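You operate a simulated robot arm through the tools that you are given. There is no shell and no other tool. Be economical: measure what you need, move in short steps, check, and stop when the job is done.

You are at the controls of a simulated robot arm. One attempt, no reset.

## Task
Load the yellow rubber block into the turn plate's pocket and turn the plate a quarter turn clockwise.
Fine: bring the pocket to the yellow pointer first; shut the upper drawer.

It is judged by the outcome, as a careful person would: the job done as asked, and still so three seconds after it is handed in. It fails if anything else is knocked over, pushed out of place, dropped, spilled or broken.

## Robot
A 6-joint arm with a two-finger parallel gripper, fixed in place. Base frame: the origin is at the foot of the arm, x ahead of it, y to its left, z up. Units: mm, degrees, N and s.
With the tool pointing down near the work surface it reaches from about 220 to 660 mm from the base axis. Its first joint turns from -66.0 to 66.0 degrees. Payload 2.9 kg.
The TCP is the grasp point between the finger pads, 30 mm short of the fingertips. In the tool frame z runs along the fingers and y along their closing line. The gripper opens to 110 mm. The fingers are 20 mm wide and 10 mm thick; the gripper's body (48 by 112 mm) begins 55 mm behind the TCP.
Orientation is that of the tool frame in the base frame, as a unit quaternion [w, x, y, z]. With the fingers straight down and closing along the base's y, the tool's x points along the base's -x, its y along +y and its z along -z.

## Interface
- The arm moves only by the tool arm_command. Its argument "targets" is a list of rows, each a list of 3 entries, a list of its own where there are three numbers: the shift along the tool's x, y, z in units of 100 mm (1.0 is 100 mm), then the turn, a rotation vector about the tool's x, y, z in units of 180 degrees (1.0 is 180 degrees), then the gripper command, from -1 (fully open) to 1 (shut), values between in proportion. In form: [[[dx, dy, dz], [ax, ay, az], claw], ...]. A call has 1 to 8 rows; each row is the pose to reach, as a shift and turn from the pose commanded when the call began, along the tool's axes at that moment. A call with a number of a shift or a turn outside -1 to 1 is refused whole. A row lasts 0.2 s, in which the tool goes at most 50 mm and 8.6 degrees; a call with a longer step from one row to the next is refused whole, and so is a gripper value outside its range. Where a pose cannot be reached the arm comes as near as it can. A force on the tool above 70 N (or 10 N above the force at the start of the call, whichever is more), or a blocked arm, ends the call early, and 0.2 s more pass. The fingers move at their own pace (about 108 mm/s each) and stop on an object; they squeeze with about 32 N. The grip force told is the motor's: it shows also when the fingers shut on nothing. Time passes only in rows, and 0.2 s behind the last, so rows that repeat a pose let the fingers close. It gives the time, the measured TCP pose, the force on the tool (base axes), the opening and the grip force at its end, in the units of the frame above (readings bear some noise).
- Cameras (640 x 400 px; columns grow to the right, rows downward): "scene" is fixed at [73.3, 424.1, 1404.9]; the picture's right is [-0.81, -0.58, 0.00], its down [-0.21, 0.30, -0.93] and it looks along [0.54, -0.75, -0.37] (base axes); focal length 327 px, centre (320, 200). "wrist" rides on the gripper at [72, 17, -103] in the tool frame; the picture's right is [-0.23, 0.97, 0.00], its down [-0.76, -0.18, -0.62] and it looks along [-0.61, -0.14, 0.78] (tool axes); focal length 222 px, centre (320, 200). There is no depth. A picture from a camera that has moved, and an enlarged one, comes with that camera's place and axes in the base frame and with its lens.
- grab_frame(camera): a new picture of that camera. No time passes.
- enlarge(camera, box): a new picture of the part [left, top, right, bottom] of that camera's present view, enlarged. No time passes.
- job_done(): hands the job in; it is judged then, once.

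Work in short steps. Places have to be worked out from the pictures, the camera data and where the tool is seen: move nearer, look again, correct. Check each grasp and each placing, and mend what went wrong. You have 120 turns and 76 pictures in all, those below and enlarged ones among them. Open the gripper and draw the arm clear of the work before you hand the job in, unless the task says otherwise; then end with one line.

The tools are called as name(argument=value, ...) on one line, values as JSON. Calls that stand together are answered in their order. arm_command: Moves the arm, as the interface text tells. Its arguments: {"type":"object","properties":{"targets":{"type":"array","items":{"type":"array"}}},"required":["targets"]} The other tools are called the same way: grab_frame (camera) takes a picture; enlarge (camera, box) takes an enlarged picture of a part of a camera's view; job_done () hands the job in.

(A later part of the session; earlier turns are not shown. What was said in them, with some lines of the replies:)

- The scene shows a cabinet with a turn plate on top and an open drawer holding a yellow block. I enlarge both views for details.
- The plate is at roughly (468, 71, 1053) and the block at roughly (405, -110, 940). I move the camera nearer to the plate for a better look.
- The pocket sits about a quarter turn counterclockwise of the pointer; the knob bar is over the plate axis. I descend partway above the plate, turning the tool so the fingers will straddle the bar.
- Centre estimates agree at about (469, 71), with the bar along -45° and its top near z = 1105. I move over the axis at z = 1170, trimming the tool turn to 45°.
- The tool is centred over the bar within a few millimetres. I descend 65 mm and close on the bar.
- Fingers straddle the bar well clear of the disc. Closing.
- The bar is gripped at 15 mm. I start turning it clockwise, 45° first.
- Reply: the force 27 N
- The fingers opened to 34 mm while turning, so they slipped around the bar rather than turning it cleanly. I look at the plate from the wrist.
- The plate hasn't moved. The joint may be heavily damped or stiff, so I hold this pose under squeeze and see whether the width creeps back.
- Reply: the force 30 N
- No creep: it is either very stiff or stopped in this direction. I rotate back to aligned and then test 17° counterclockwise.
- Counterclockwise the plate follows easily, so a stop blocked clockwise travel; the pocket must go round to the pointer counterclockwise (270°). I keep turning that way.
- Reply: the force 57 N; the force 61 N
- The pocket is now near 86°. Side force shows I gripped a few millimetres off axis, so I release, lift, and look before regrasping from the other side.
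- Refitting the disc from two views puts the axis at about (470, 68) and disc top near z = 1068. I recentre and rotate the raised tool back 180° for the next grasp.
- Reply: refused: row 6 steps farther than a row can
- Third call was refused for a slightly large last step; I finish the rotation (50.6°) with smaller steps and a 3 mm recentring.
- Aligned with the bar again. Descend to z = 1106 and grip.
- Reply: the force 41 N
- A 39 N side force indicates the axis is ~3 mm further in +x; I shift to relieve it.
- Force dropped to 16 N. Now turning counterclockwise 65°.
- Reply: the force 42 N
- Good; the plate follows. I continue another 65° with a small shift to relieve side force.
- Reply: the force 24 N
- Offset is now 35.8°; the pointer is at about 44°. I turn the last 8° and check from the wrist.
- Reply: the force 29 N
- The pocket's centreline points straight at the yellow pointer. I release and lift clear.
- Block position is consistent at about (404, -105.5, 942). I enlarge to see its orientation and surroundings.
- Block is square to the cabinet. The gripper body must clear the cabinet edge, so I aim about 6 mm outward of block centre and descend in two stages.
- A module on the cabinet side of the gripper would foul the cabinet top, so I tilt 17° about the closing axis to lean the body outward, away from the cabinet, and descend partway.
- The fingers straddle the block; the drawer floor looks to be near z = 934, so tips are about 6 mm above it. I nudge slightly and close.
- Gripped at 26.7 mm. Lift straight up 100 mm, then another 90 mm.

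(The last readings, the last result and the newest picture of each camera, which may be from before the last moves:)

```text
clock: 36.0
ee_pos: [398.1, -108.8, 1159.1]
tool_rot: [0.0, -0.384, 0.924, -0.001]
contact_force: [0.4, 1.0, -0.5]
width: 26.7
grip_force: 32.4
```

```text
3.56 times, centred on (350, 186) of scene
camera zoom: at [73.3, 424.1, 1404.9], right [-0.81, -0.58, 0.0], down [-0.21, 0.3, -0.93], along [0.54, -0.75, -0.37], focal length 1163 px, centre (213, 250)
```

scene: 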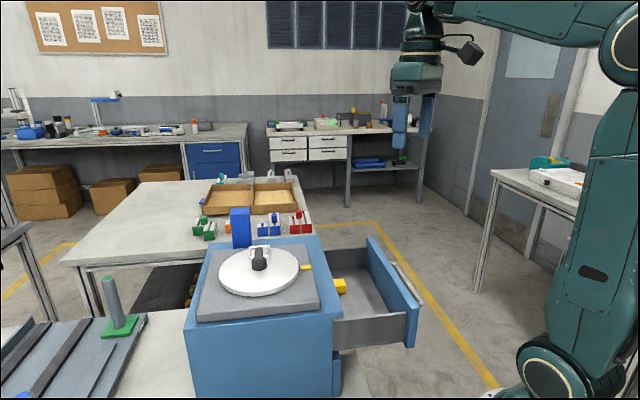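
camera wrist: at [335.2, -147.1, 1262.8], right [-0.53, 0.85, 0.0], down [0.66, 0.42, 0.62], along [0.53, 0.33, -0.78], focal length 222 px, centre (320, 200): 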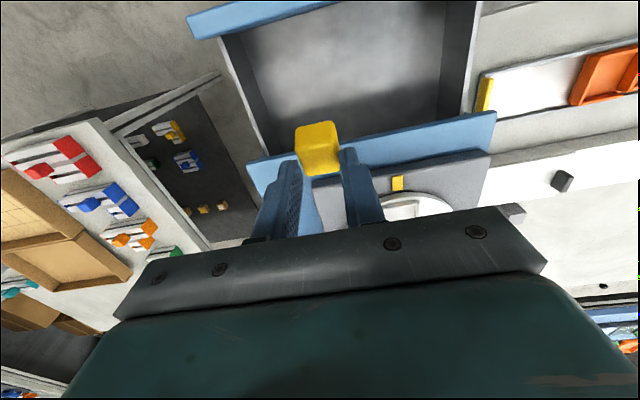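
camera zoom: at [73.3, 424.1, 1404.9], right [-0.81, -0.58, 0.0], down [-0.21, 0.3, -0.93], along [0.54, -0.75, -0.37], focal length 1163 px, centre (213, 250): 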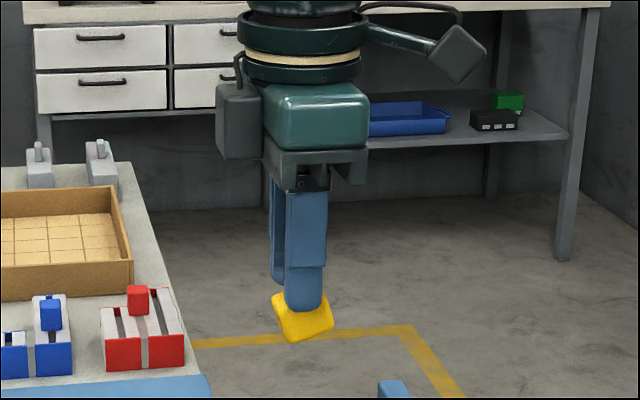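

The block is held, but tilted with respect to an upright tool (I gripped it tilted), so I'll place with the same 17° tilt. Moving over to above the pocket and re-tilting.

arm_command(targets=[[[-0.3, 0.18, -0.15], [0, 0, 0], 0.9], [[-0.6, 0.36, -0.2], [0, 0, 0], 0.9]])

arm_command(targets=[[[-0.3, 0.18, 0], [0, 0, 0], 0.9], [[-0.6, 0.36, 0], [0, 0, 0], 0.9]])

arm_command(targets=[[[0, 0, 0], [0, -0.0315, 0], 0.9], [[0, 0, 0], [0, -0.063, 0], 0.9], [[0, 0, 0], [0, -0.0944, 0], 0.9]])

grab_frame(camera="wrist")

enlarge(camera="scene", box=[200, 170, 360, 270])

```text
clock: 36.6
ee_pos: [415.1, -43.6, 1176.8]
tool_rot: [0.001, -0.384, 0.924, -0.001]
contact_force: [0.1, -0.3, -0.8]
width: 26.8
grip_force: 32.3
```

```text
clock: 37.2
ee_pos: [433.0, 26.6, 1177.6]
tool_rot: [0.001, -0.384, 0.923, -0.001]
contact_force: [-0.2, 0.3, 0.0]
width: 26.6
grip_force: 31.4
```

```text
clock: 38.0
ee_pos: [432.8, 26.2, 1179.7]
tool_rot: [0.138, -0.38, 0.913, 0.056]
contact_force: [0.3, -0.1, 0.2]
width: 26.3
grip_force: 31.7
```

```text
35 pictures are left
camera wrist: at [349.9, -31.1, 1257.2], right [-0.54, 0.84, 0.07], down [0.51, 0.26, 0.82], along [0.67, 0.47, -0.57], focal length 222 px, centre (320, 200)
```

wrist: 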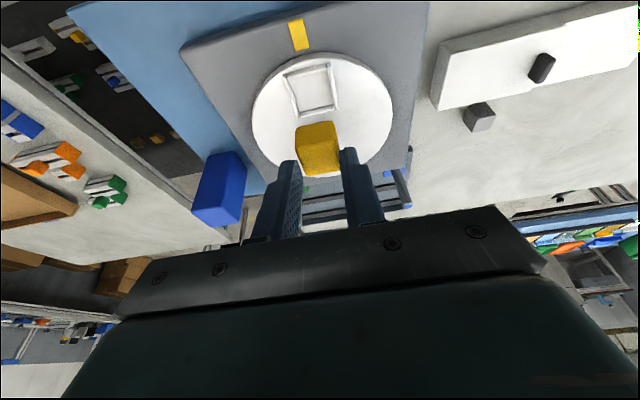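

```text
4.00 times, centred on (280, 220) of scene
camera zoom: at [73.3, 424.1, 1404.9], right [-0.81, -0.58, 0.0], down [-0.21, 0.3, -0.93], along [0.54, -0.75, -0.37], focal length 1309 px, centre (480, 120)
```

zoom: 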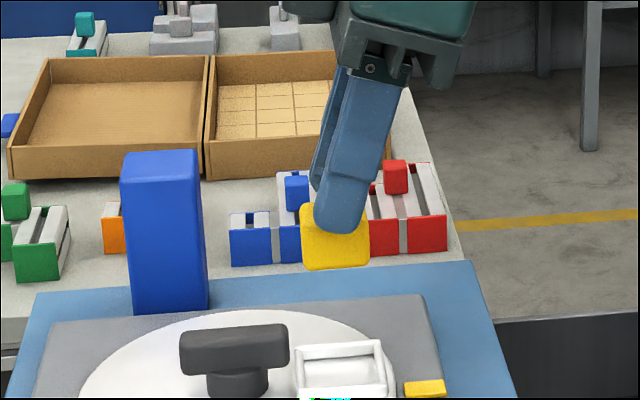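

Both block and pocket are visible now. Enlarge for alignment.

enlarge(camera="wrist", box=[240, 30, 400, 130])

enlarge(camera="wrist", box=[280, 110, 360, 160])

enlarge(camera="scene", box=[240, 210, 336, 270])

```text
4.00 times, centred on (320, 80) of wrist
camera zoom: at [349.9, -31.1, 1257.2], right [-0.54, 0.84, 0.07], down [0.51, 0.26, 0.82], along [0.67, 0.47, -0.57], focal length 888 px, centre (320, 680)
```

zoom: 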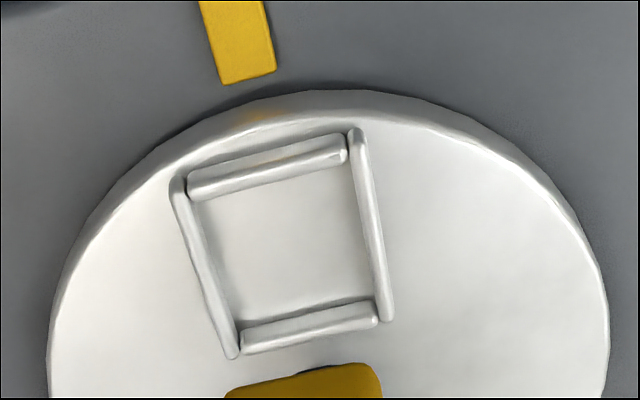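

```text
8.00 times, centred on (320, 135) of wrist
camera zoom: at [349.9, -31.1, 1257.2], right [-0.54, 0.84, 0.07], down [0.51, 0.26, 0.82], along [0.67, 0.47, -0.57], focal length 1777 px, centre (320, 720)
```

zoom: 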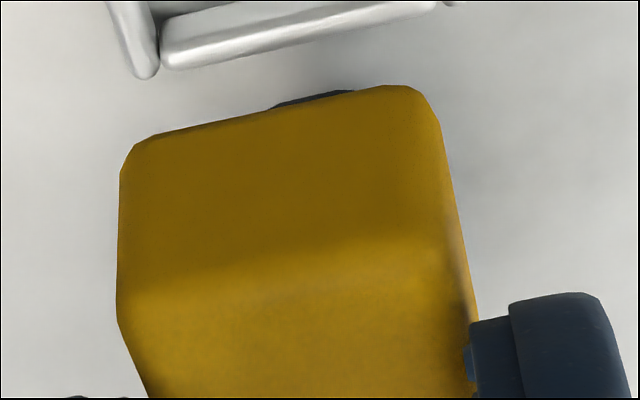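

```text
6.67 times, centred on (288, 240) of scene
camera zoom: at [73.3, 424.1, 1404.9], right [-0.81, -0.58, 0.0], down [-0.21, 0.3, -0.93], along [0.54, -0.75, -0.37], focal length 2181 px, centre (533, -67)
```

zoom: 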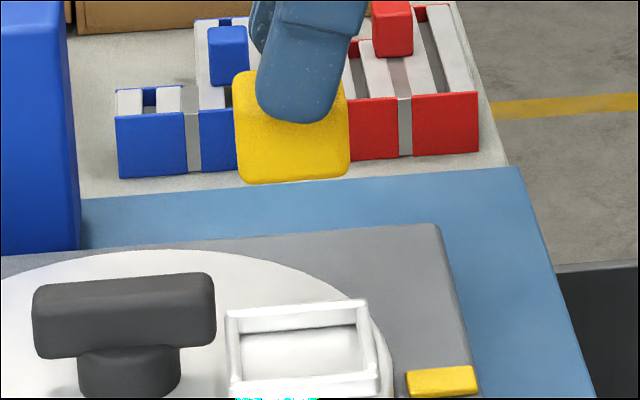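

Block and pocket agree within about 1 mm in both directions. I descend 55 mm with a 1 mm inward trim, then check.

arm_command(targets=[[[0.055, 0, 0.19], [0, 0, 0], 0.9], [[0.11, 0, 0.385], [0, 0, 0], 0.9], [[0.151, 0, 0.529], [0, 0, 0], 0.9], [[0.151, 0, 0.529], [0, 0, 0], 0.9]])

enlarge(camera="scene", box=[240, 210, 336, 270])

enlarge(camera="wrist", box=[240, 70, 400, 170])

```text
clock: 39.0
ee_pos: [434.4, 27.7, 1123.7]
tool_rot: [0.136, -0.381, 0.913, 0.056]
contact_force: [-0.6, 0.5, -0.4]
width: 26.6
grip_force: 32.2
```

```text
6.67 times, centred on (288, 240) of scene
camera zoom: at [73.3, 424.1, 1404.9], right [-0.81, -0.58, 0.0], down [-0.21, 0.3, -0.93], along [0.54, -0.75, -0.37], focal length 2181 px, centre (533, -67)
```

zoom: 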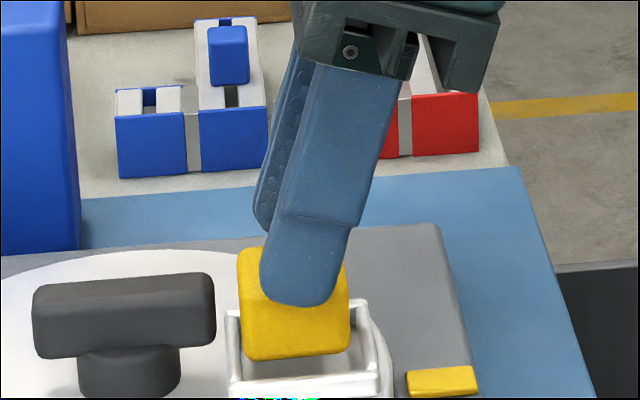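

```text
4.00 times, centred on (320, 120) of wrist
camera zoom: at [351.5, -30.5, 1201.9], right [-0.54, 0.84, 0.06], down [0.51, 0.26, 0.82], along [0.67, 0.47, -0.57], focal length 888 px, centre (320, 520)
```

zoom: 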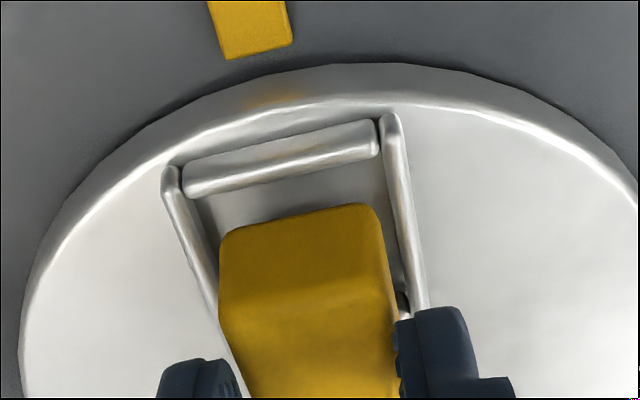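

Alignment is good in the closing direction; about 1 mm outward correction in the other. I lower 12 mm more.

arm_command(targets=[[[0.027, 0, 0.054], [0, 0, 0], 0.9], [[0.045, 0, 0.112], [0, 0, 0], 0.9], [[0.045, 0, 0.112], [0, 0, 0], 0.9]])

enlarge(camera="scene", box=[240, 210, 336, 270])

enlarge(camera="wrist", box=[240, 70, 400, 170])

```text
clock: 39.8
ee_pos: [433.6, 26.1, 1114.6]
tool_rot: [0.139, -0.38, 0.913, 0.055]
contact_force: [-4.9, 0.4, 18.8]
width: 26.3
grip_force: 31.8
```

```text
6.67 times, centred on (288, 240) of scene
camera zoom: at [72.9, 424.1, 1404.9], right [-0.81, -0.58, 0.0], down [-0.21, 0.3, -0.93], along [0.54, -0.75, -0.37], focal length 2181 px, centre (533, -67)
```

zoom: 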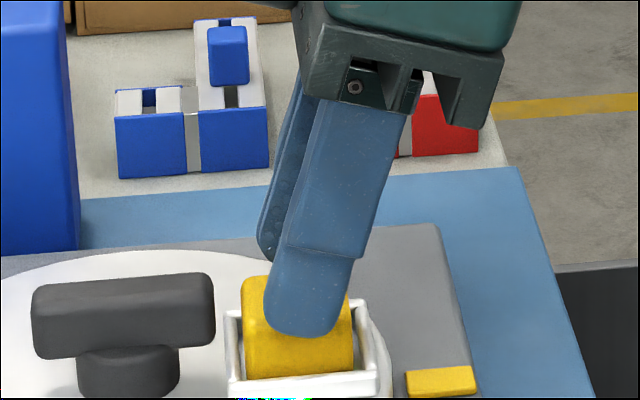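

```text
4.00 times, centred on (320, 120) of wrist
camera zoom: at [350.3, -31.1, 1192.0], right [-0.54, 0.84, 0.06], down [0.51, 0.26, 0.82], along [0.67, 0.47, -0.57], focal length 888 px, centre (320, 520)
```

zoom: 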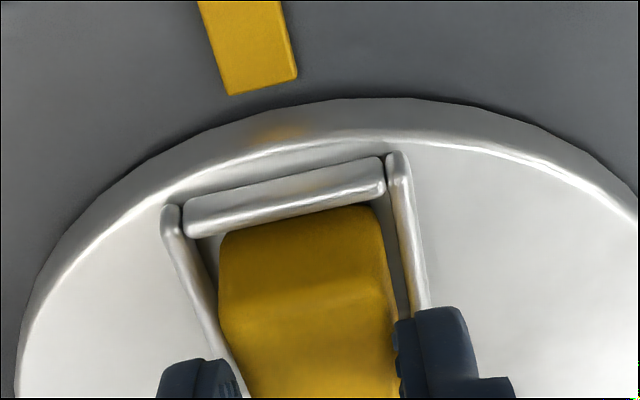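

About 19 N upward contact with the block inside the walls in both views: it has reached the bottom. I relax 1.5 mm, then open.

arm_command(targets=[[[-0.004, 0, -0.014], [0, 0, 0], 0.9], [[-0.004, 0, -0.014], [0, 0, 0], 0.5], [[-0.004, 0, -0.014], [0, 0, 0], 0.2], [[-0.004, 0, -0.014], [0, 0, 0], 0.2]])

enlarge(camera="scene", box=[240, 210, 336, 270])

enlarge(camera="wrist", box=[240, 70, 400, 170])

```text
clock: 40.8
ee_pos: [433.8, 27.0, 1114.3]
tool_rot: [0.136, -0.381, 0.913, 0.056]
contact_force: [0.1, 0.2, 0.3]
width: 44.0
grip_force: 0.1
```

```text
6.67 times, centred on (288, 240) of scene
camera zoom: at [73.3, 424.1, 1404.9], right [-0.81, -0.58, 0.0], down [-0.21, 0.3, -0.93], along [0.54, -0.75, -0.37], focal length 2181 px, centre (533, -67)
```

zoom: 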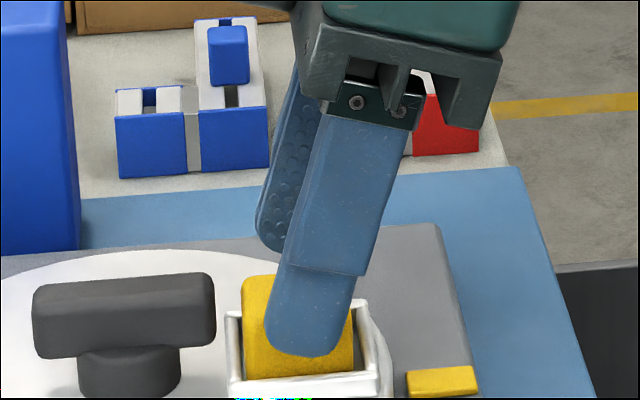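

```text
4.00 times, centred on (320, 120) of wrist
camera zoom: at [351.0, -30.7, 1191.9], right [-0.54, 0.84, 0.07], down [0.51, 0.26, 0.82], along [0.67, 0.47, -0.57], focal length 888 px, centre (320, 520)
```

zoom: 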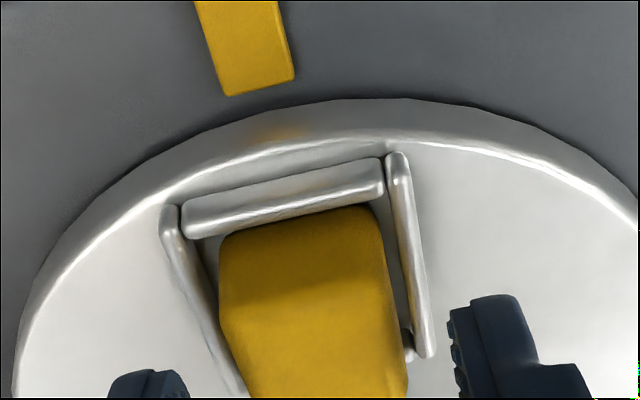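

The block stayed put and sits inside the walls. I rise straight up, straighten the tool and look.

arm_command(targets=[[[-0.1, 0, -0.32], [0, 0, 0], 0.1], [[-0.2, 0, -0.66], [0, 0, 0], 0.0], [[-0.26, 0, -0.86], [0, 0, 0], 0.0]])

arm_command(targets=[[[0, 0, 0], [0, 0.0315, 0], 0.0], [[0, 0, 0], [0, 0.063, 0], 0.0], [[0, 0, 0], [0, 0.0944, 0], 0.0]])

enlarge(camera="scene", box=[200, 210, 360, 310])

grab_frame(camera="wrist")

```text
clock: 41.6
ee_pos: [434.6, 26.3, 1202.1]
tool_rot: [0.137, -0.38, 0.913, 0.056]
contact_force: [-0.8, -0.9, -0.3]
width: 54.8
grip_force: 0.1
```

```text
clock: 42.4
ee_pos: [433.1, 26.6, 1203.0]
tool_rot: [0.0, -0.385, 0.923, 0.0]
contact_force: [-0.3, 1.2, -0.4]
width: 54.8
grip_force: 0.1
```

```text
4.00 times, centred on (280, 260) of scene
camera zoom: at [73.3, 424.1, 1404.9], right [-0.81, -0.58, 0.0], down [-0.21, 0.3, -0.93], along [0.54, -0.75, -0.37], focal length 1309 px, centre (480, -40)
```

zoom: 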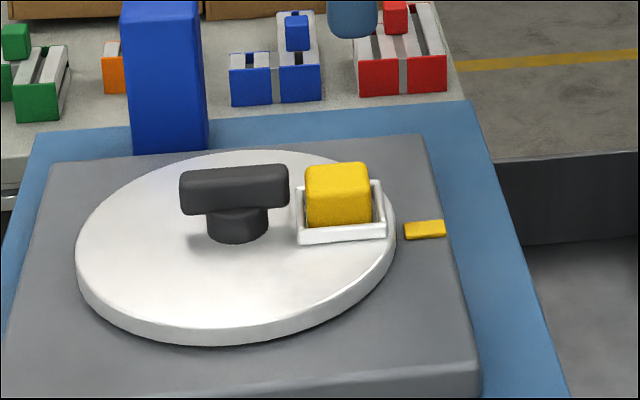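

```text
23 pictures are left
camera wrist: at [369.2, -11.9, 1306.5], right [-0.53, 0.85, 0.0], down [0.66, 0.42, 0.62], along [0.53, 0.33, -0.78], focal length 222 px, centre (320, 200)
```

wrist: 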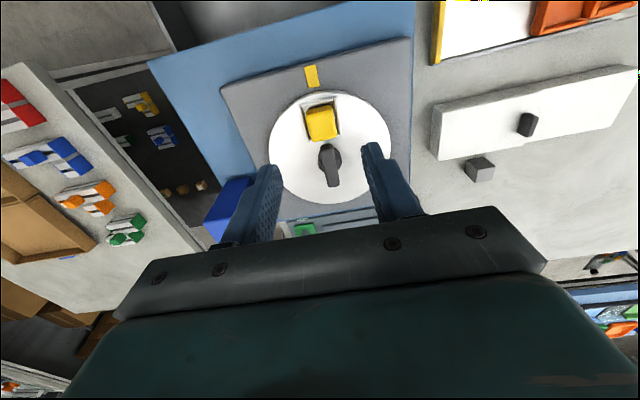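

The block sits properly in the pocket at the pointer. Now move over the knob (470.5, 65.5), descend and grip.

arm_command(targets=[[[-0.27, 0.01, 0], [0, 0, 0], 0.0], [[-0.54, 0.01, 0], [0, 0, 0], 0.0], [[-0.54, 0.01, 0.45], [0, 0, 0], 0.0], [[-0.54, 0.01, 0.9], [0, 0, 0], 0.0], [[-0.54, 0.01, 0.97], [0, 0, 0], 0.0]])

arm_command(targets=[[[0, 0, 0], [0, 0, 0], 0.5], [[0, 0, 0], [0, 0, 0], 1], [[0, 0, 0], [0, 0, 0], 1]])

```text
clock: 43.6
ee_pos: [467.9, 66.0, 1106.1]
tool_rot: [0.001, -0.384, 0.923, -0.001]
contact_force: [-0.7, -0.8, -0.4]
width: 54.8
grip_force: 0.0
```

```text
clock: 44.4
ee_pos: [470.4, 63.3, 1105.5]
tool_rot: [0.002, -0.381, 0.924, -0.002]
contact_force: [23.6, -24.5, -7.7]
width: 14.6
grip_force: 45.1
```

Gripped; I relieve the ~34 N side force by a 3 mm shift, then rotate clockwise 65°.

arm_command(targets=[[[0, -0.028, 0], [0, 0, 0], 1], [[0, -0.028, 0], [0, 0, 0], 1]])

arm_command(targets=[[[0, 0, 0], [0, 0, 0.03], 1], [[0, 0, 0], [0, 0, 0.07], 1], [[0, 0, 0], [0, 0, 0.11], 1], [[0, 0, 0], [0, 0, 0.15], 1], [[0, 0, 0], [0, 0, 0.19], 1]])

```text
clock: 45.0
ee_pos: [470.9, 64.4, 1105.8]
tool_rot: [0.0, -0.383, 0.924, 0.0]
contact_force: [5.4, -21.6, -7.3]
width: 14.9
grip_force: 44.3
```

```text
clock: 46.2
ee_pos: [469.8, 64.5, 1105.3]
tool_rot: [-0.004, -0.096, 0.995, 0.0]
contact_force: [-23.7, 0.1, -4.2]
width: 14.7
grip_force: 45.4
```

Width stays 14.7 mm, so the plate is turning with the tool. I complete the remaining 56°.

arm_command(targets=[[[0, 0, 0], [0, 0, 0.04], 1], [[0, 0, 0], [0, 0, 0.08], 1], [[0, 0, 0], [0, 0, 0.12], 1], [[0, 0, 0], [0, 0, 0.16], 1], [[0, 0, 0], [0, 0, 0.2], 1], [[0, 0, 0], [0, 0, 0.24], 1], [[0, 0, 0], [0, 0, 0.28], 1], [[0, 0, 0], [0, 0, 0.31], 1]])

arm_command(targets=[[[0, 0, 0], [0, 0, 0], 1], [[0, 0, 0], [0, 0, 0], 1]])

enlarge(camera="scene", box=[180, 210, 340, 310])

```text
clock: 48.0
ee_pos: [471.8, 66.1, 1105.7]
tool_rot: [0.0, 0.38, 0.925, 0.0]
contact_force: [-10.6, 28.8, -24.5]
width: 15.0
grip_force: 45.2
```

```text
clock: 48.6
ee_pos: [470.7, 66.5, 1106.4]
tool_rot: [0.0, 0.379, 0.925, 0.0]
contact_force: [-4.1, 29.8, -27.0]
width: 14.9
grip_force: 45.5
```

```text
4.00 times, centred on (260, 260) of scene
camera zoom: at [73.5, 425.1, 1404.6], right [-0.81, -0.58, 0.0], down [-0.22, 0.3, -0.93], along [0.54, -0.76, -0.37], focal length 1309 px, centre (560, -40)
```

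zoom: 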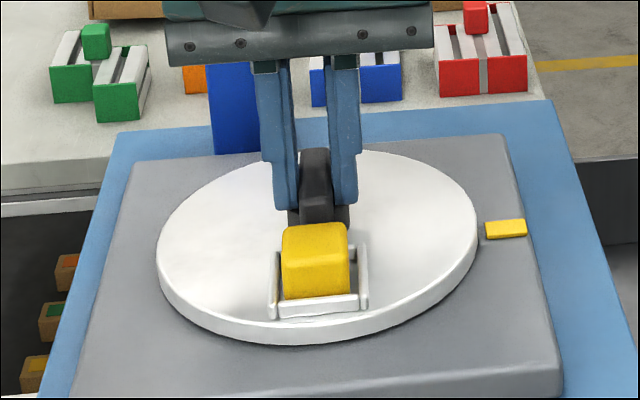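

The plate has turned a quarter clockwise with the block still in the pocket. Release and lift.

arm_command(targets=[[[0, 0, 0], [0, 0, 0], 0.5], [[0, 0, 0], [0, 0, 0], 0.2], [[0, 0, -0.3], [0, 0, 0], 0.1], [[0, 0, -0.65], [0, 0, 0], 0.1], [[0, 0, -1.0], [0, 0, 0], 0.1]])

grab_frame(camera="wrist")

enlarge(camera="scene", box=[180, 190, 440, 352])

```text
clock: 49.8
ee_pos: [470.2, 63.8, 1207.9]
tool_rot: [0.001, 0.381, 0.925, 0.0]
contact_force: [0.3, 0.4, 0.1]
width: 49.4
grip_force: 0.1
```

```text
21 pictures are left
camera wrist: at [430.8, 127.4, 1311.4], right [0.85, 0.53, 0.0], down [0.41, -0.66, 0.62], along [0.33, -0.53, -0.78], focal length 222 px, centre (320, 200)
```

wrist: 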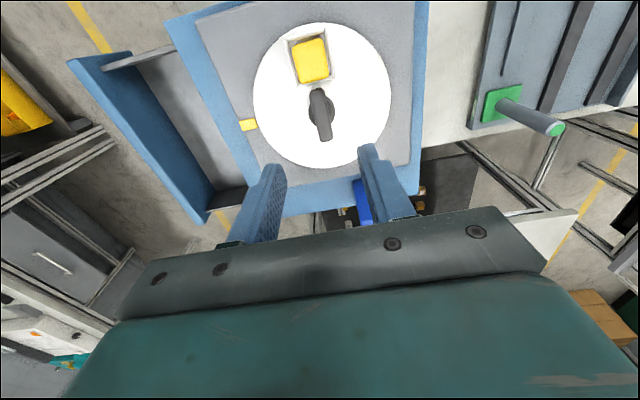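

```text
2.46 times, centred on (310, 271) of scene
camera zoom: at [73.3, 424.1, 1404.9], right [-0.81, -0.58, 0.0], down [-0.21, 0.3, -0.93], along [0.54, -0.75, -0.37], focal length 805 px, centre (345, 25)
```

zoom: 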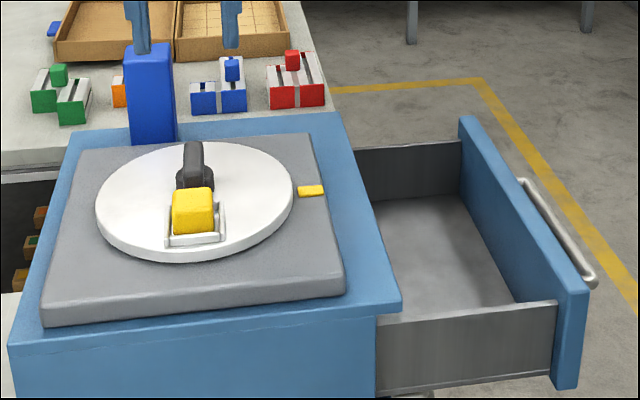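

The plate now has the pocket a quarter turn clockwise of the pointer, with the block in it. Next is the drawer: I travel at height to a point outside its handle (handle at about n = 65 mm along the opening axis, z ≈ 960).

arm_command(targets=[[[-0.058, -0.435, 0], [0, 0, 0], 1], [[-0.117, -0.87, 0], [0, 0, 0], 1]])

arm_command(targets=[[[-0.058, -0.435, 0], [0, 0, 0], 1], [[-0.117, -0.87, 0], [0, 0, 0], 1]])

arm_command(targets=[[[-0.058, -0.435, 0], [0, 0, 0], 1], [[-0.117, -0.87, 0], [0, 0, 0], 1]])

arm_command(targets=[[[-0.058, -0.435, 0], [0, 0, 0], 1], [[-0.117, -0.87, 0], [0, 0, 0], 1]])

arm_command(targets=[[[0, 0, 0], [0, 0, -0.045], 1], [[0, 0, 0], [0, 0, -0.09], 1], [[0, 0, 0], [0, 0, -0.135], 1], [[0, 0, 0], [0, 0, -0.18], 1], [[0, 0, 0], [0, 0, -0.225], 1], [[0, 0, 0], [0, 0, -0.25], 1]])

arm_command(targets=[[[0, 0, 0], [0, 0, -0.045], 1], [[0, 0, 0], [0, 0, -0.09], 1], [[0, 0, 0], [0, 0, -0.135], 1], [[0, 0, 0], [0, 0, -0.18], 1], [[0, 0, 0], [0, 0, -0.225], 1], [[0, 0, 0], [0, 0, -0.25], 1]])

grab_frame(camera="scene")

grab_frame(camera="wrist")

```text
clock: 50.4
ee_pos: [420.1, -7.7, 1206.4]
tool_rot: [0.001, 0.381, 0.924, 0.0]
contact_force: [0.1, -0.4, 0.2]
width: 0.1
grip_force: 31.5
```

```text
clock: 51.0
ee_pos: [367.0, -77.1, 1208.5]
tool_rot: [0.001, 0.381, 0.925, 0.0]
contact_force: [0.0, -0.3, 0.3]
width: 0.1
grip_force: 31.9
```

```text
clock: 51.6
ee_pos: [311.7, -147.0, 1206.2]
tool_rot: [0.001, 0.381, 0.925, 0.001]
contact_force: [0.0, -0.5, 0.0]
width: 0.0
grip_force: 32.0
```

```text
clock: 52.2
ee_pos: [259.9, -218.2, 1205.3]
tool_rot: [0.001, 0.381, 0.925, 0.0]
contact_force: [0.3, -0.1, 0.0]
width: 0.1
grip_force: 31.7
```

```text
clock: 53.6
ee_pos: [259.9, -215.8, 1206.6]
tool_rot: [0.001, -0.002, 1.0, 0.0]
contact_force: [-0.2, -0.9, -0.2]
width: 0.0
grip_force: 32.5
```

```text
clock: 55.0
ee_pos: [260.8, -216.9, 1206.1]
tool_rot: [0.0, -0.386, 0.923, -0.001]
contact_force: [0.5, 0.7, 0.2]
width: 0.0
grip_force: 31.8
```

```text
19 pictures are left
```

scene: 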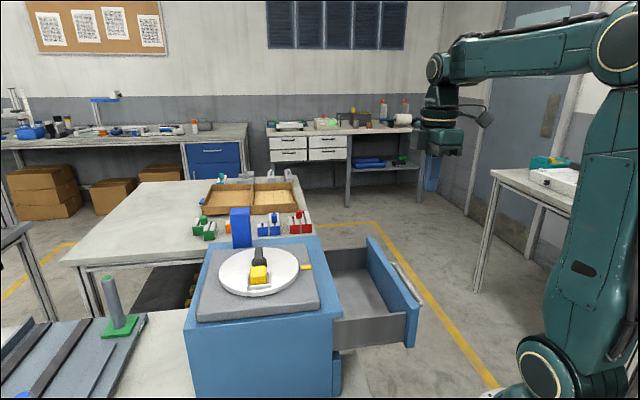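

```text
18 pictures are left
camera wrist: at [196.1, -255.2, 1309.4], right [-0.53, 0.85, 0.0], down [0.66, 0.42, 0.62], along [0.53, 0.33, -0.78], focal length 222 px, centre (320, 200)
```

wrist: 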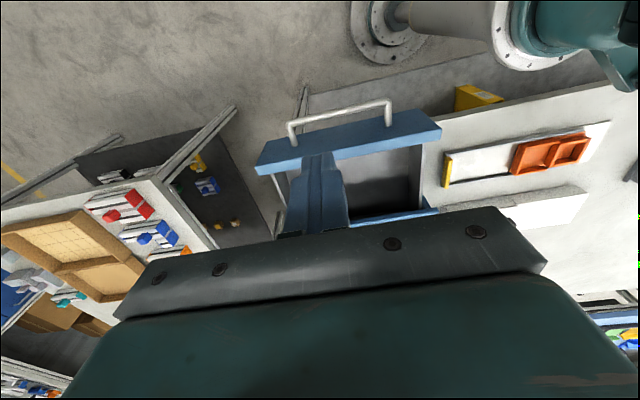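

The handle centre is at about n = 68, t = -320. I back off 10 mm, shift 13 mm to centre, tilt the body outward 17°, and descend to handle height.

arm_command(targets=[[[0.1, 0.13, 0], [0, -0.0315, 0], 1], [[0.1, 0.13, 0], [0, -0.063, 0], 1], [[0.1, 0.13, 0], [0, -0.0944, 0], 1]])

arm_command(targets=[[[0.117, 0, 0.382], [0, 0, 0], 1], [[0.234, 0, 0.765], [0, 0, 0], 1]])

arm_command(targets=[[[0.117, 0, 0.382], [0, 0, 0], 1], [[0.234, 0, 0.765], [0, 0, 0], 1]])

enlarge(camera="scene", box=[300, 170, 500, 295])

grab_frame(camera="wrist")

```text
clock: 55.8
ee_pos: [243.2, -214.3, 1206.2]
tool_rot: [0.137, -0.379, 0.913, 0.056]
contact_force: [-0.1, 0.0, -0.2]
width: 0.2
grip_force: 31.7
```

```text
clock: 56.4
ee_pos: [245.7, -214.2, 1125.8]
tool_rot: [0.137, -0.38, 0.913, 0.056]
contact_force: [0.6, -1.1, 0.5]
width: 0.0
grip_force: 31.8
```

```text
clock: 57.0
ee_pos: [249.6, -213.9, 1044.6]
tool_rot: [0.137, -0.381, 0.913, 0.056]
contact_force: [1.0, -0.2, -0.9]
width: 0.2
grip_force: 31.8
```

```text
3.20 times, centred on (400, 232) of scene
camera zoom: at [73.3, 424.1, 1404.9], right [-0.81, -0.58, 0.0], down [-0.21, 0.3, -0.93], along [0.54, -0.75, -0.37], focal length 1047 px, centre (64, 96)
```

zoom: 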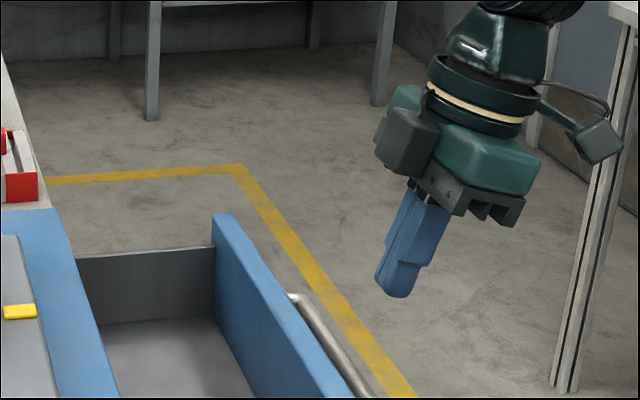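

```text
16 pictures are left
camera wrist: at [165.8, -272.6, 1121.7], right [-0.54, 0.84, 0.06], down [0.51, 0.26, 0.82], along [0.67, 0.47, -0.57], focal length 222 px, centre (320, 200)
```

wrist: 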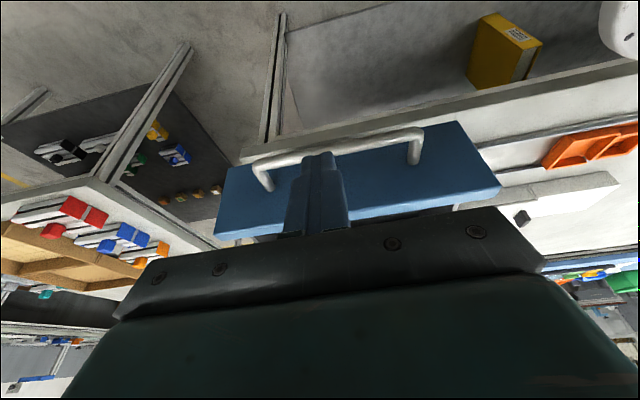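

The handle is at z ≈ 959, still ~18 mm ahead of the fingers. I descend to handle height, shifting 10 mm to centre.

arm_command(targets=[[[0.117, 0.05, 0.36], [0, 0, 0], 1], [[0.234, 0.1, 0.74], [0, 0, 0], 1], [[0.234, 0.1, 0.74], [0, 0, 0], 1]])

enlarge(camera="scene", box=[300, 190, 460, 290])

```text
clock: 57.8
ee_pos: [235.0, -205.0, 967.7]
tool_rot: [0.136, -0.38, 0.913, 0.056]
contact_force: [-0.1, 0.0, 0.5]
width: 0.0
grip_force: 31.7
```

```text
4.00 times, centred on (380, 240) of scene
camera zoom: at [73.3, 424.1, 1404.9], right [-0.81, -0.58, 0.0], down [-0.21, 0.3, -0.93], along [0.54, -0.75, -0.37], focal length 1309 px, centre (80, 40)
```

zoom: 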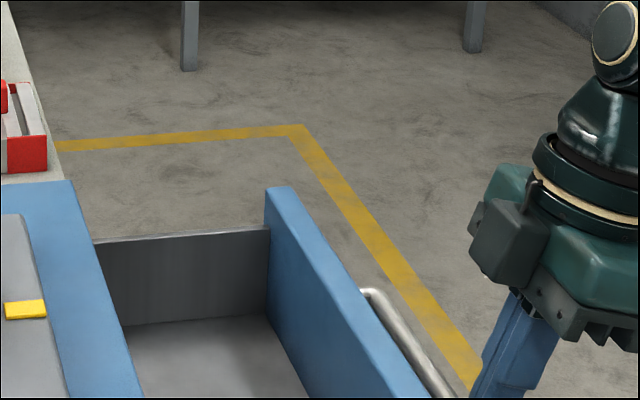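

No contact yet. I push horizontally toward the cabinet, first 60 mm in small steps.

arm_command(targets=[[[-0.143, 0, 0.044], [0, 0, 0], 1], [[-0.239, 0, 0.073], [0, 0, 0], 1], [[-0.334, 0, 0.102], [0, 0, 0], 1], [[-0.43, 0, 0.131], [0, 0, 0], 1], [[-0.526, 0, 0.161], [0, 0, 0], 1], [[-0.574, 0, 0.175], [0, 0, 0], 1]])

enlarge(camera="scene", box=[200, 190, 440, 340])

```text
clock: 59.2
ee_pos: [279.0, -164.8, 968.8]
tool_rot: [0.137, -0.38, 0.913, 0.056]
contact_force: [-0.8, 0.3, 1.0]
width: 0.0
grip_force: 31.9
```

```text
2.67 times, centred on (320, 265) of scene
camera zoom: at [73.3, 424.1, 1404.9], right [-0.81, -0.58, 0.0], down [-0.21, 0.3, -0.93], along [0.54, -0.75, -0.37], focal length 873 px, centre (320, 27)
```

zoom: 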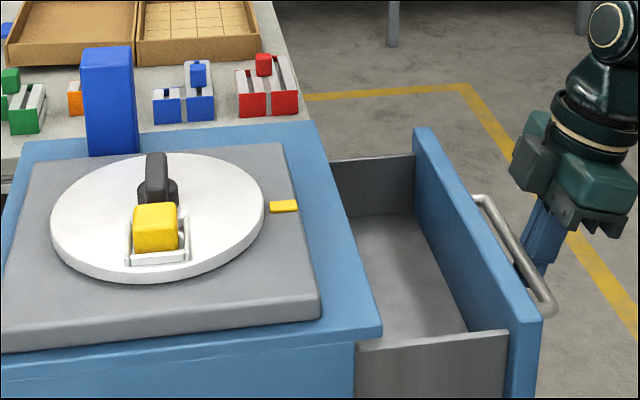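

The drawer is sliding in with little resistance. Continue 60 mm.

arm_command(targets=[[[-0.096, 0, 0.029], [0, 0, 0], 1], [[-0.191, 0, 0.058], [0, 0, 0], 1], [[-0.287, 0, 0.088], [0, 0, 0], 1], [[-0.382, 0, 0.117], [0, 0, 0], 1], [[-0.478, 0, 0.146], [0, 0, 0], 1], [[-0.574, 0, 0.175], [0, 0, 0], 1]])

enlarge(camera="scene", box=[200, 190, 440, 340])

```text
clock: 60.6
ee_pos: [322.5, -121.9, 969.8]
tool_rot: [0.137, -0.379, 0.913, 0.055]
contact_force: [-0.6, -0.3, -0.6]
width: 0.2
grip_force: 31.7
```

```text
2.67 times, centred on (320, 265) of scene
camera zoom: at [73.3, 424.1, 1404.9], right [-0.81, -0.58, 0.0], down [-0.21, 0.3, -0.93], along [0.54, -0.75, -0.37], focal length 873 px, centre (320, 27)
```

zoom: 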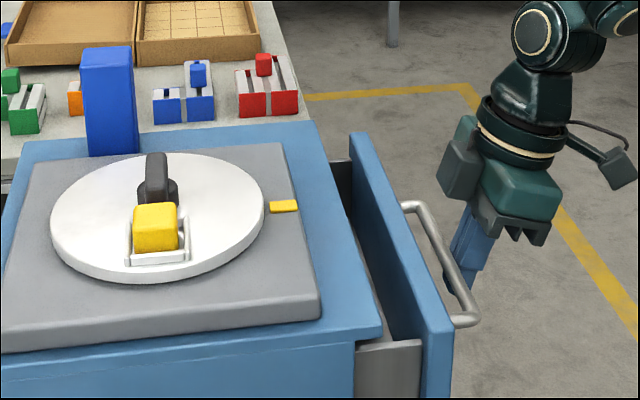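

Roughly 45–50 mm remain. I push 40 mm more.

arm_command(targets=[[[-0.096, 0, 0.029], [0, 0, 0], 1], [[-0.191, 0, 0.058], [0, 0, 0], 1], [[-0.287, 0, 0.088], [0, 0, 0], 1], [[-0.382, 0, 0.117], [0, 0, 0], 1]])

enlarge(camera="scene", box=[200, 190, 440, 340])

```text
clock: 61.6
ee_pos: [350.3, -93.7, 969.9]
tool_rot: [0.137, -0.38, 0.913, 0.057]
contact_force: [-0.6, -0.1, -0.6]
width: 0.0
grip_force: 32.3
```

```text
2.67 times, centred on (320, 265) of scene
camera zoom: at [73.3, 424.1, 1404.9], right [-0.81, -0.58, 0.0], down [-0.21, 0.3, -0.93], along [0.54, -0.75, -0.37], focal length 873 px, centre (320, 27)
```

zoom: 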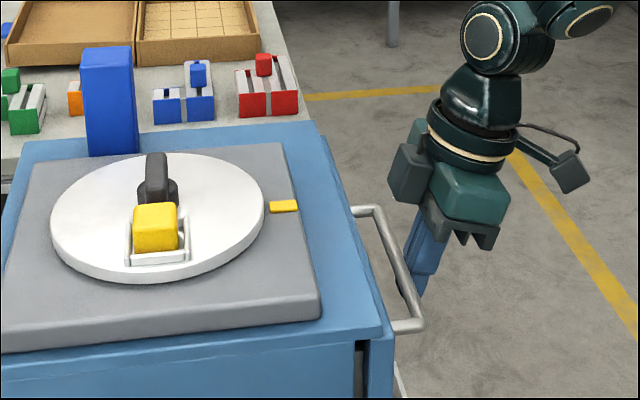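

About 8 mm remain. I push in small steps until it seats.

arm_command(targets=[[[-0.04, 0, 0.012], [0, 0, 0], 1], [[-0.067, 0, 0.02], [0, 0, 0], 1], [[-0.067, 0, 0.02], [0, 0, 0], 1]])

arm_command(targets=[[[-0.02, 0, 0.006], [0, 0, 0], 1], [[-0.04, 0, 0.012], [0, 0, 0], 1], [[-0.04, 0, 0.012], [0, 0, 0], 1]])

enlarge(camera="scene", box=[240, 250, 400, 350])

```text
clock: 62.4
ee_pos: [355.2, -89.2, 969.6]
tool_rot: [0.137, -0.379, 0.914, 0.055]
contact_force: [0.4, -0.6, -0.6]
width: 0.2
grip_force: 32.1
```

```text
clock: 63.2
ee_pos: [357.2, -87.3, 968.4]
tool_rot: [0.137, -0.379, 0.913, 0.056]
contact_force: [-4.5, -2.4, 0.1]
width: 0.0
grip_force: 32.2
```

```text
4.00 times, centred on (320, 300) of scene
camera zoom: at [73.2, 424.0, 1404.9], right [-0.81, -0.58, 0.0], down [-0.21, 0.3, -0.93], along [0.54, -0.75, -0.37], focal length 1309 px, centre (320, -200)
```

zoom: 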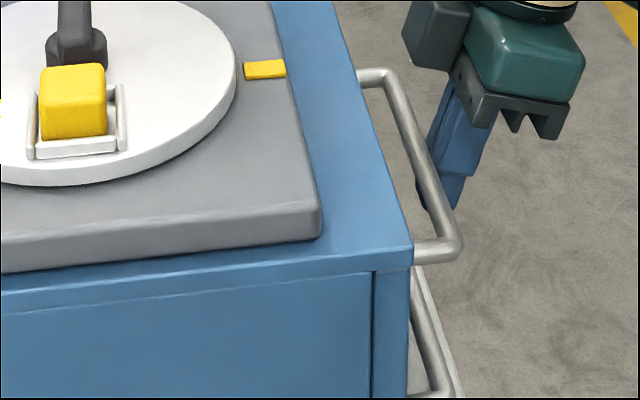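

The front looks flush and about 5 N resistance has appeared. One more 2 mm nudge to confirm it is seated.

arm_command(targets=[[[-0.019, 0, 0.006], [0, 0, 0], 1], [[-0.019, 0, 0.006], [0, 0, 0], 1]])

```text
clock: 63.8
ee_pos: [357.6, -86.9, 967.9]
tool_rot: [0.135, -0.379, 0.914, 0.056]
contact_force: [-22.1, -17.9, 8.3]
width: 0.0
grip_force: 32.0
```

Firm stop at 28 N: the drawer is shut. I back away horizontally outward 60 mm, then rise.

arm_command(targets=[[[0.096, 0, -0.029], [0, 0, 0], 1], [[0.335, 0, -0.102], [0, 0, 0], 1], [[0.574, 0, -0.175], [0, 0, 0], 1]])

arm_command(targets=[[[-0.117, 0, -0.382], [0, 0, 0], 0], [[-0.234, 0, -0.765], [0, 0, 0], -0.5], [[-0.292, 0, -0.956], [0, 0, 0], -1]])

arm_command(targets=[[[-0.117, 0, -0.382], [0, 0, 0], -1], [[-0.234, 0, -0.765], [0, 0, 0], -1], [[-0.292, 0, -0.956], [0, 0, 0], -1]])

arm_command(targets=[[[0, 0, 0], [0, 0.0315, 0], -1], [[0, 0, 0], [0, 0.063, 0], -1], [[0, 0, 0], [0, 0.0944, 0], -1]])

grab_frame(camera="scene")

enlarge(camera="scene", box=[180, 225, 388, 355])

grab_frame(camera="wrist")

```text
clock: 64.6
ee_pos: [315.5, -128.6, 969.0]
tool_rot: [0.138, -0.38, 0.913, 0.057]
contact_force: [-0.2, 1.2, 0.3]
width: 0.2
grip_force: 31.4
```

```text
clock: 65.4
ee_pos: [315.9, -127.0, 1070.7]
tool_rot: [0.137, -0.38, 0.913, 0.056]
contact_force: [0.4, -0.7, 0.7]
width: 109.9
grip_force: 0.0
```

```text
clock: 66.2
ee_pos: [314.2, -129.0, 1170.4]
tool_rot: [0.137, -0.38, 0.913, 0.056]
contact_force: [0.5, 0.5, 0.0]
width: 110.1
grip_force: 0.1
```

```text
clock: 67.0
ee_pos: [314.3, -127.3, 1169.1]
tool_rot: [0.0, -0.385, 0.923, 0.0]
contact_force: [0.5, -0.7, -0.4]
width: 110.0
grip_force: 0.1
```

```text
10 pictures are left
```

scene: 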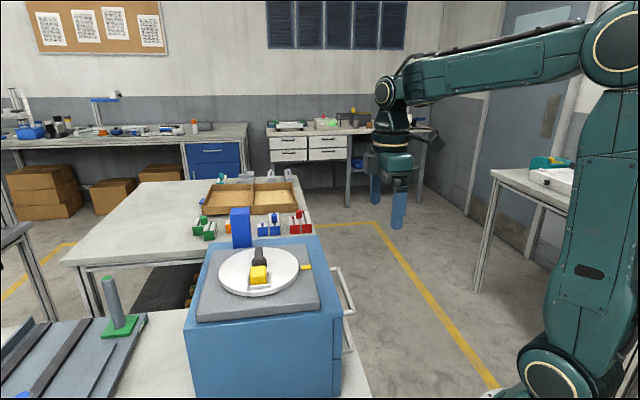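

```text
3.08 times, centred on (284, 290) of scene
camera zoom: at [73.3, 424.1, 1404.9], right [-0.81, -0.58, 0.0], down [-0.21, 0.3, -0.93], along [0.54, -0.75, -0.37], focal length 1007 px, centre (431, -77)
```

zoom: 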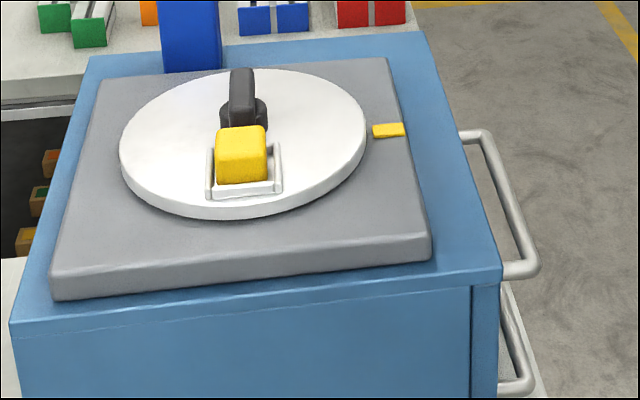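

```text
8 pictures are left
camera wrist: at [251.2, -166.6, 1272.6], right [-0.53, 0.85, 0.0], down [0.66, 0.42, 0.62], along [0.53, 0.33, -0.78], focal length 222 px, centre (320, 200)
```

wrist: 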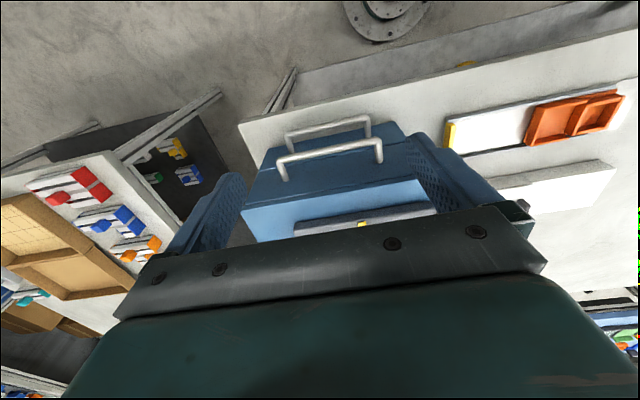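

The upper drawer is flush, the block sits in the pocket a quarter turn clockwise of the pointer, and the open gripper is clear of the work. Handing in.

job_done()

```text
The job is handed in.
```

The pocket was brought to the yellow pointer, the yellow block loaded, the plate turned a quarter turn clockwise, and the upper drawer shut; nothing else looked disturbed in the final pictures.
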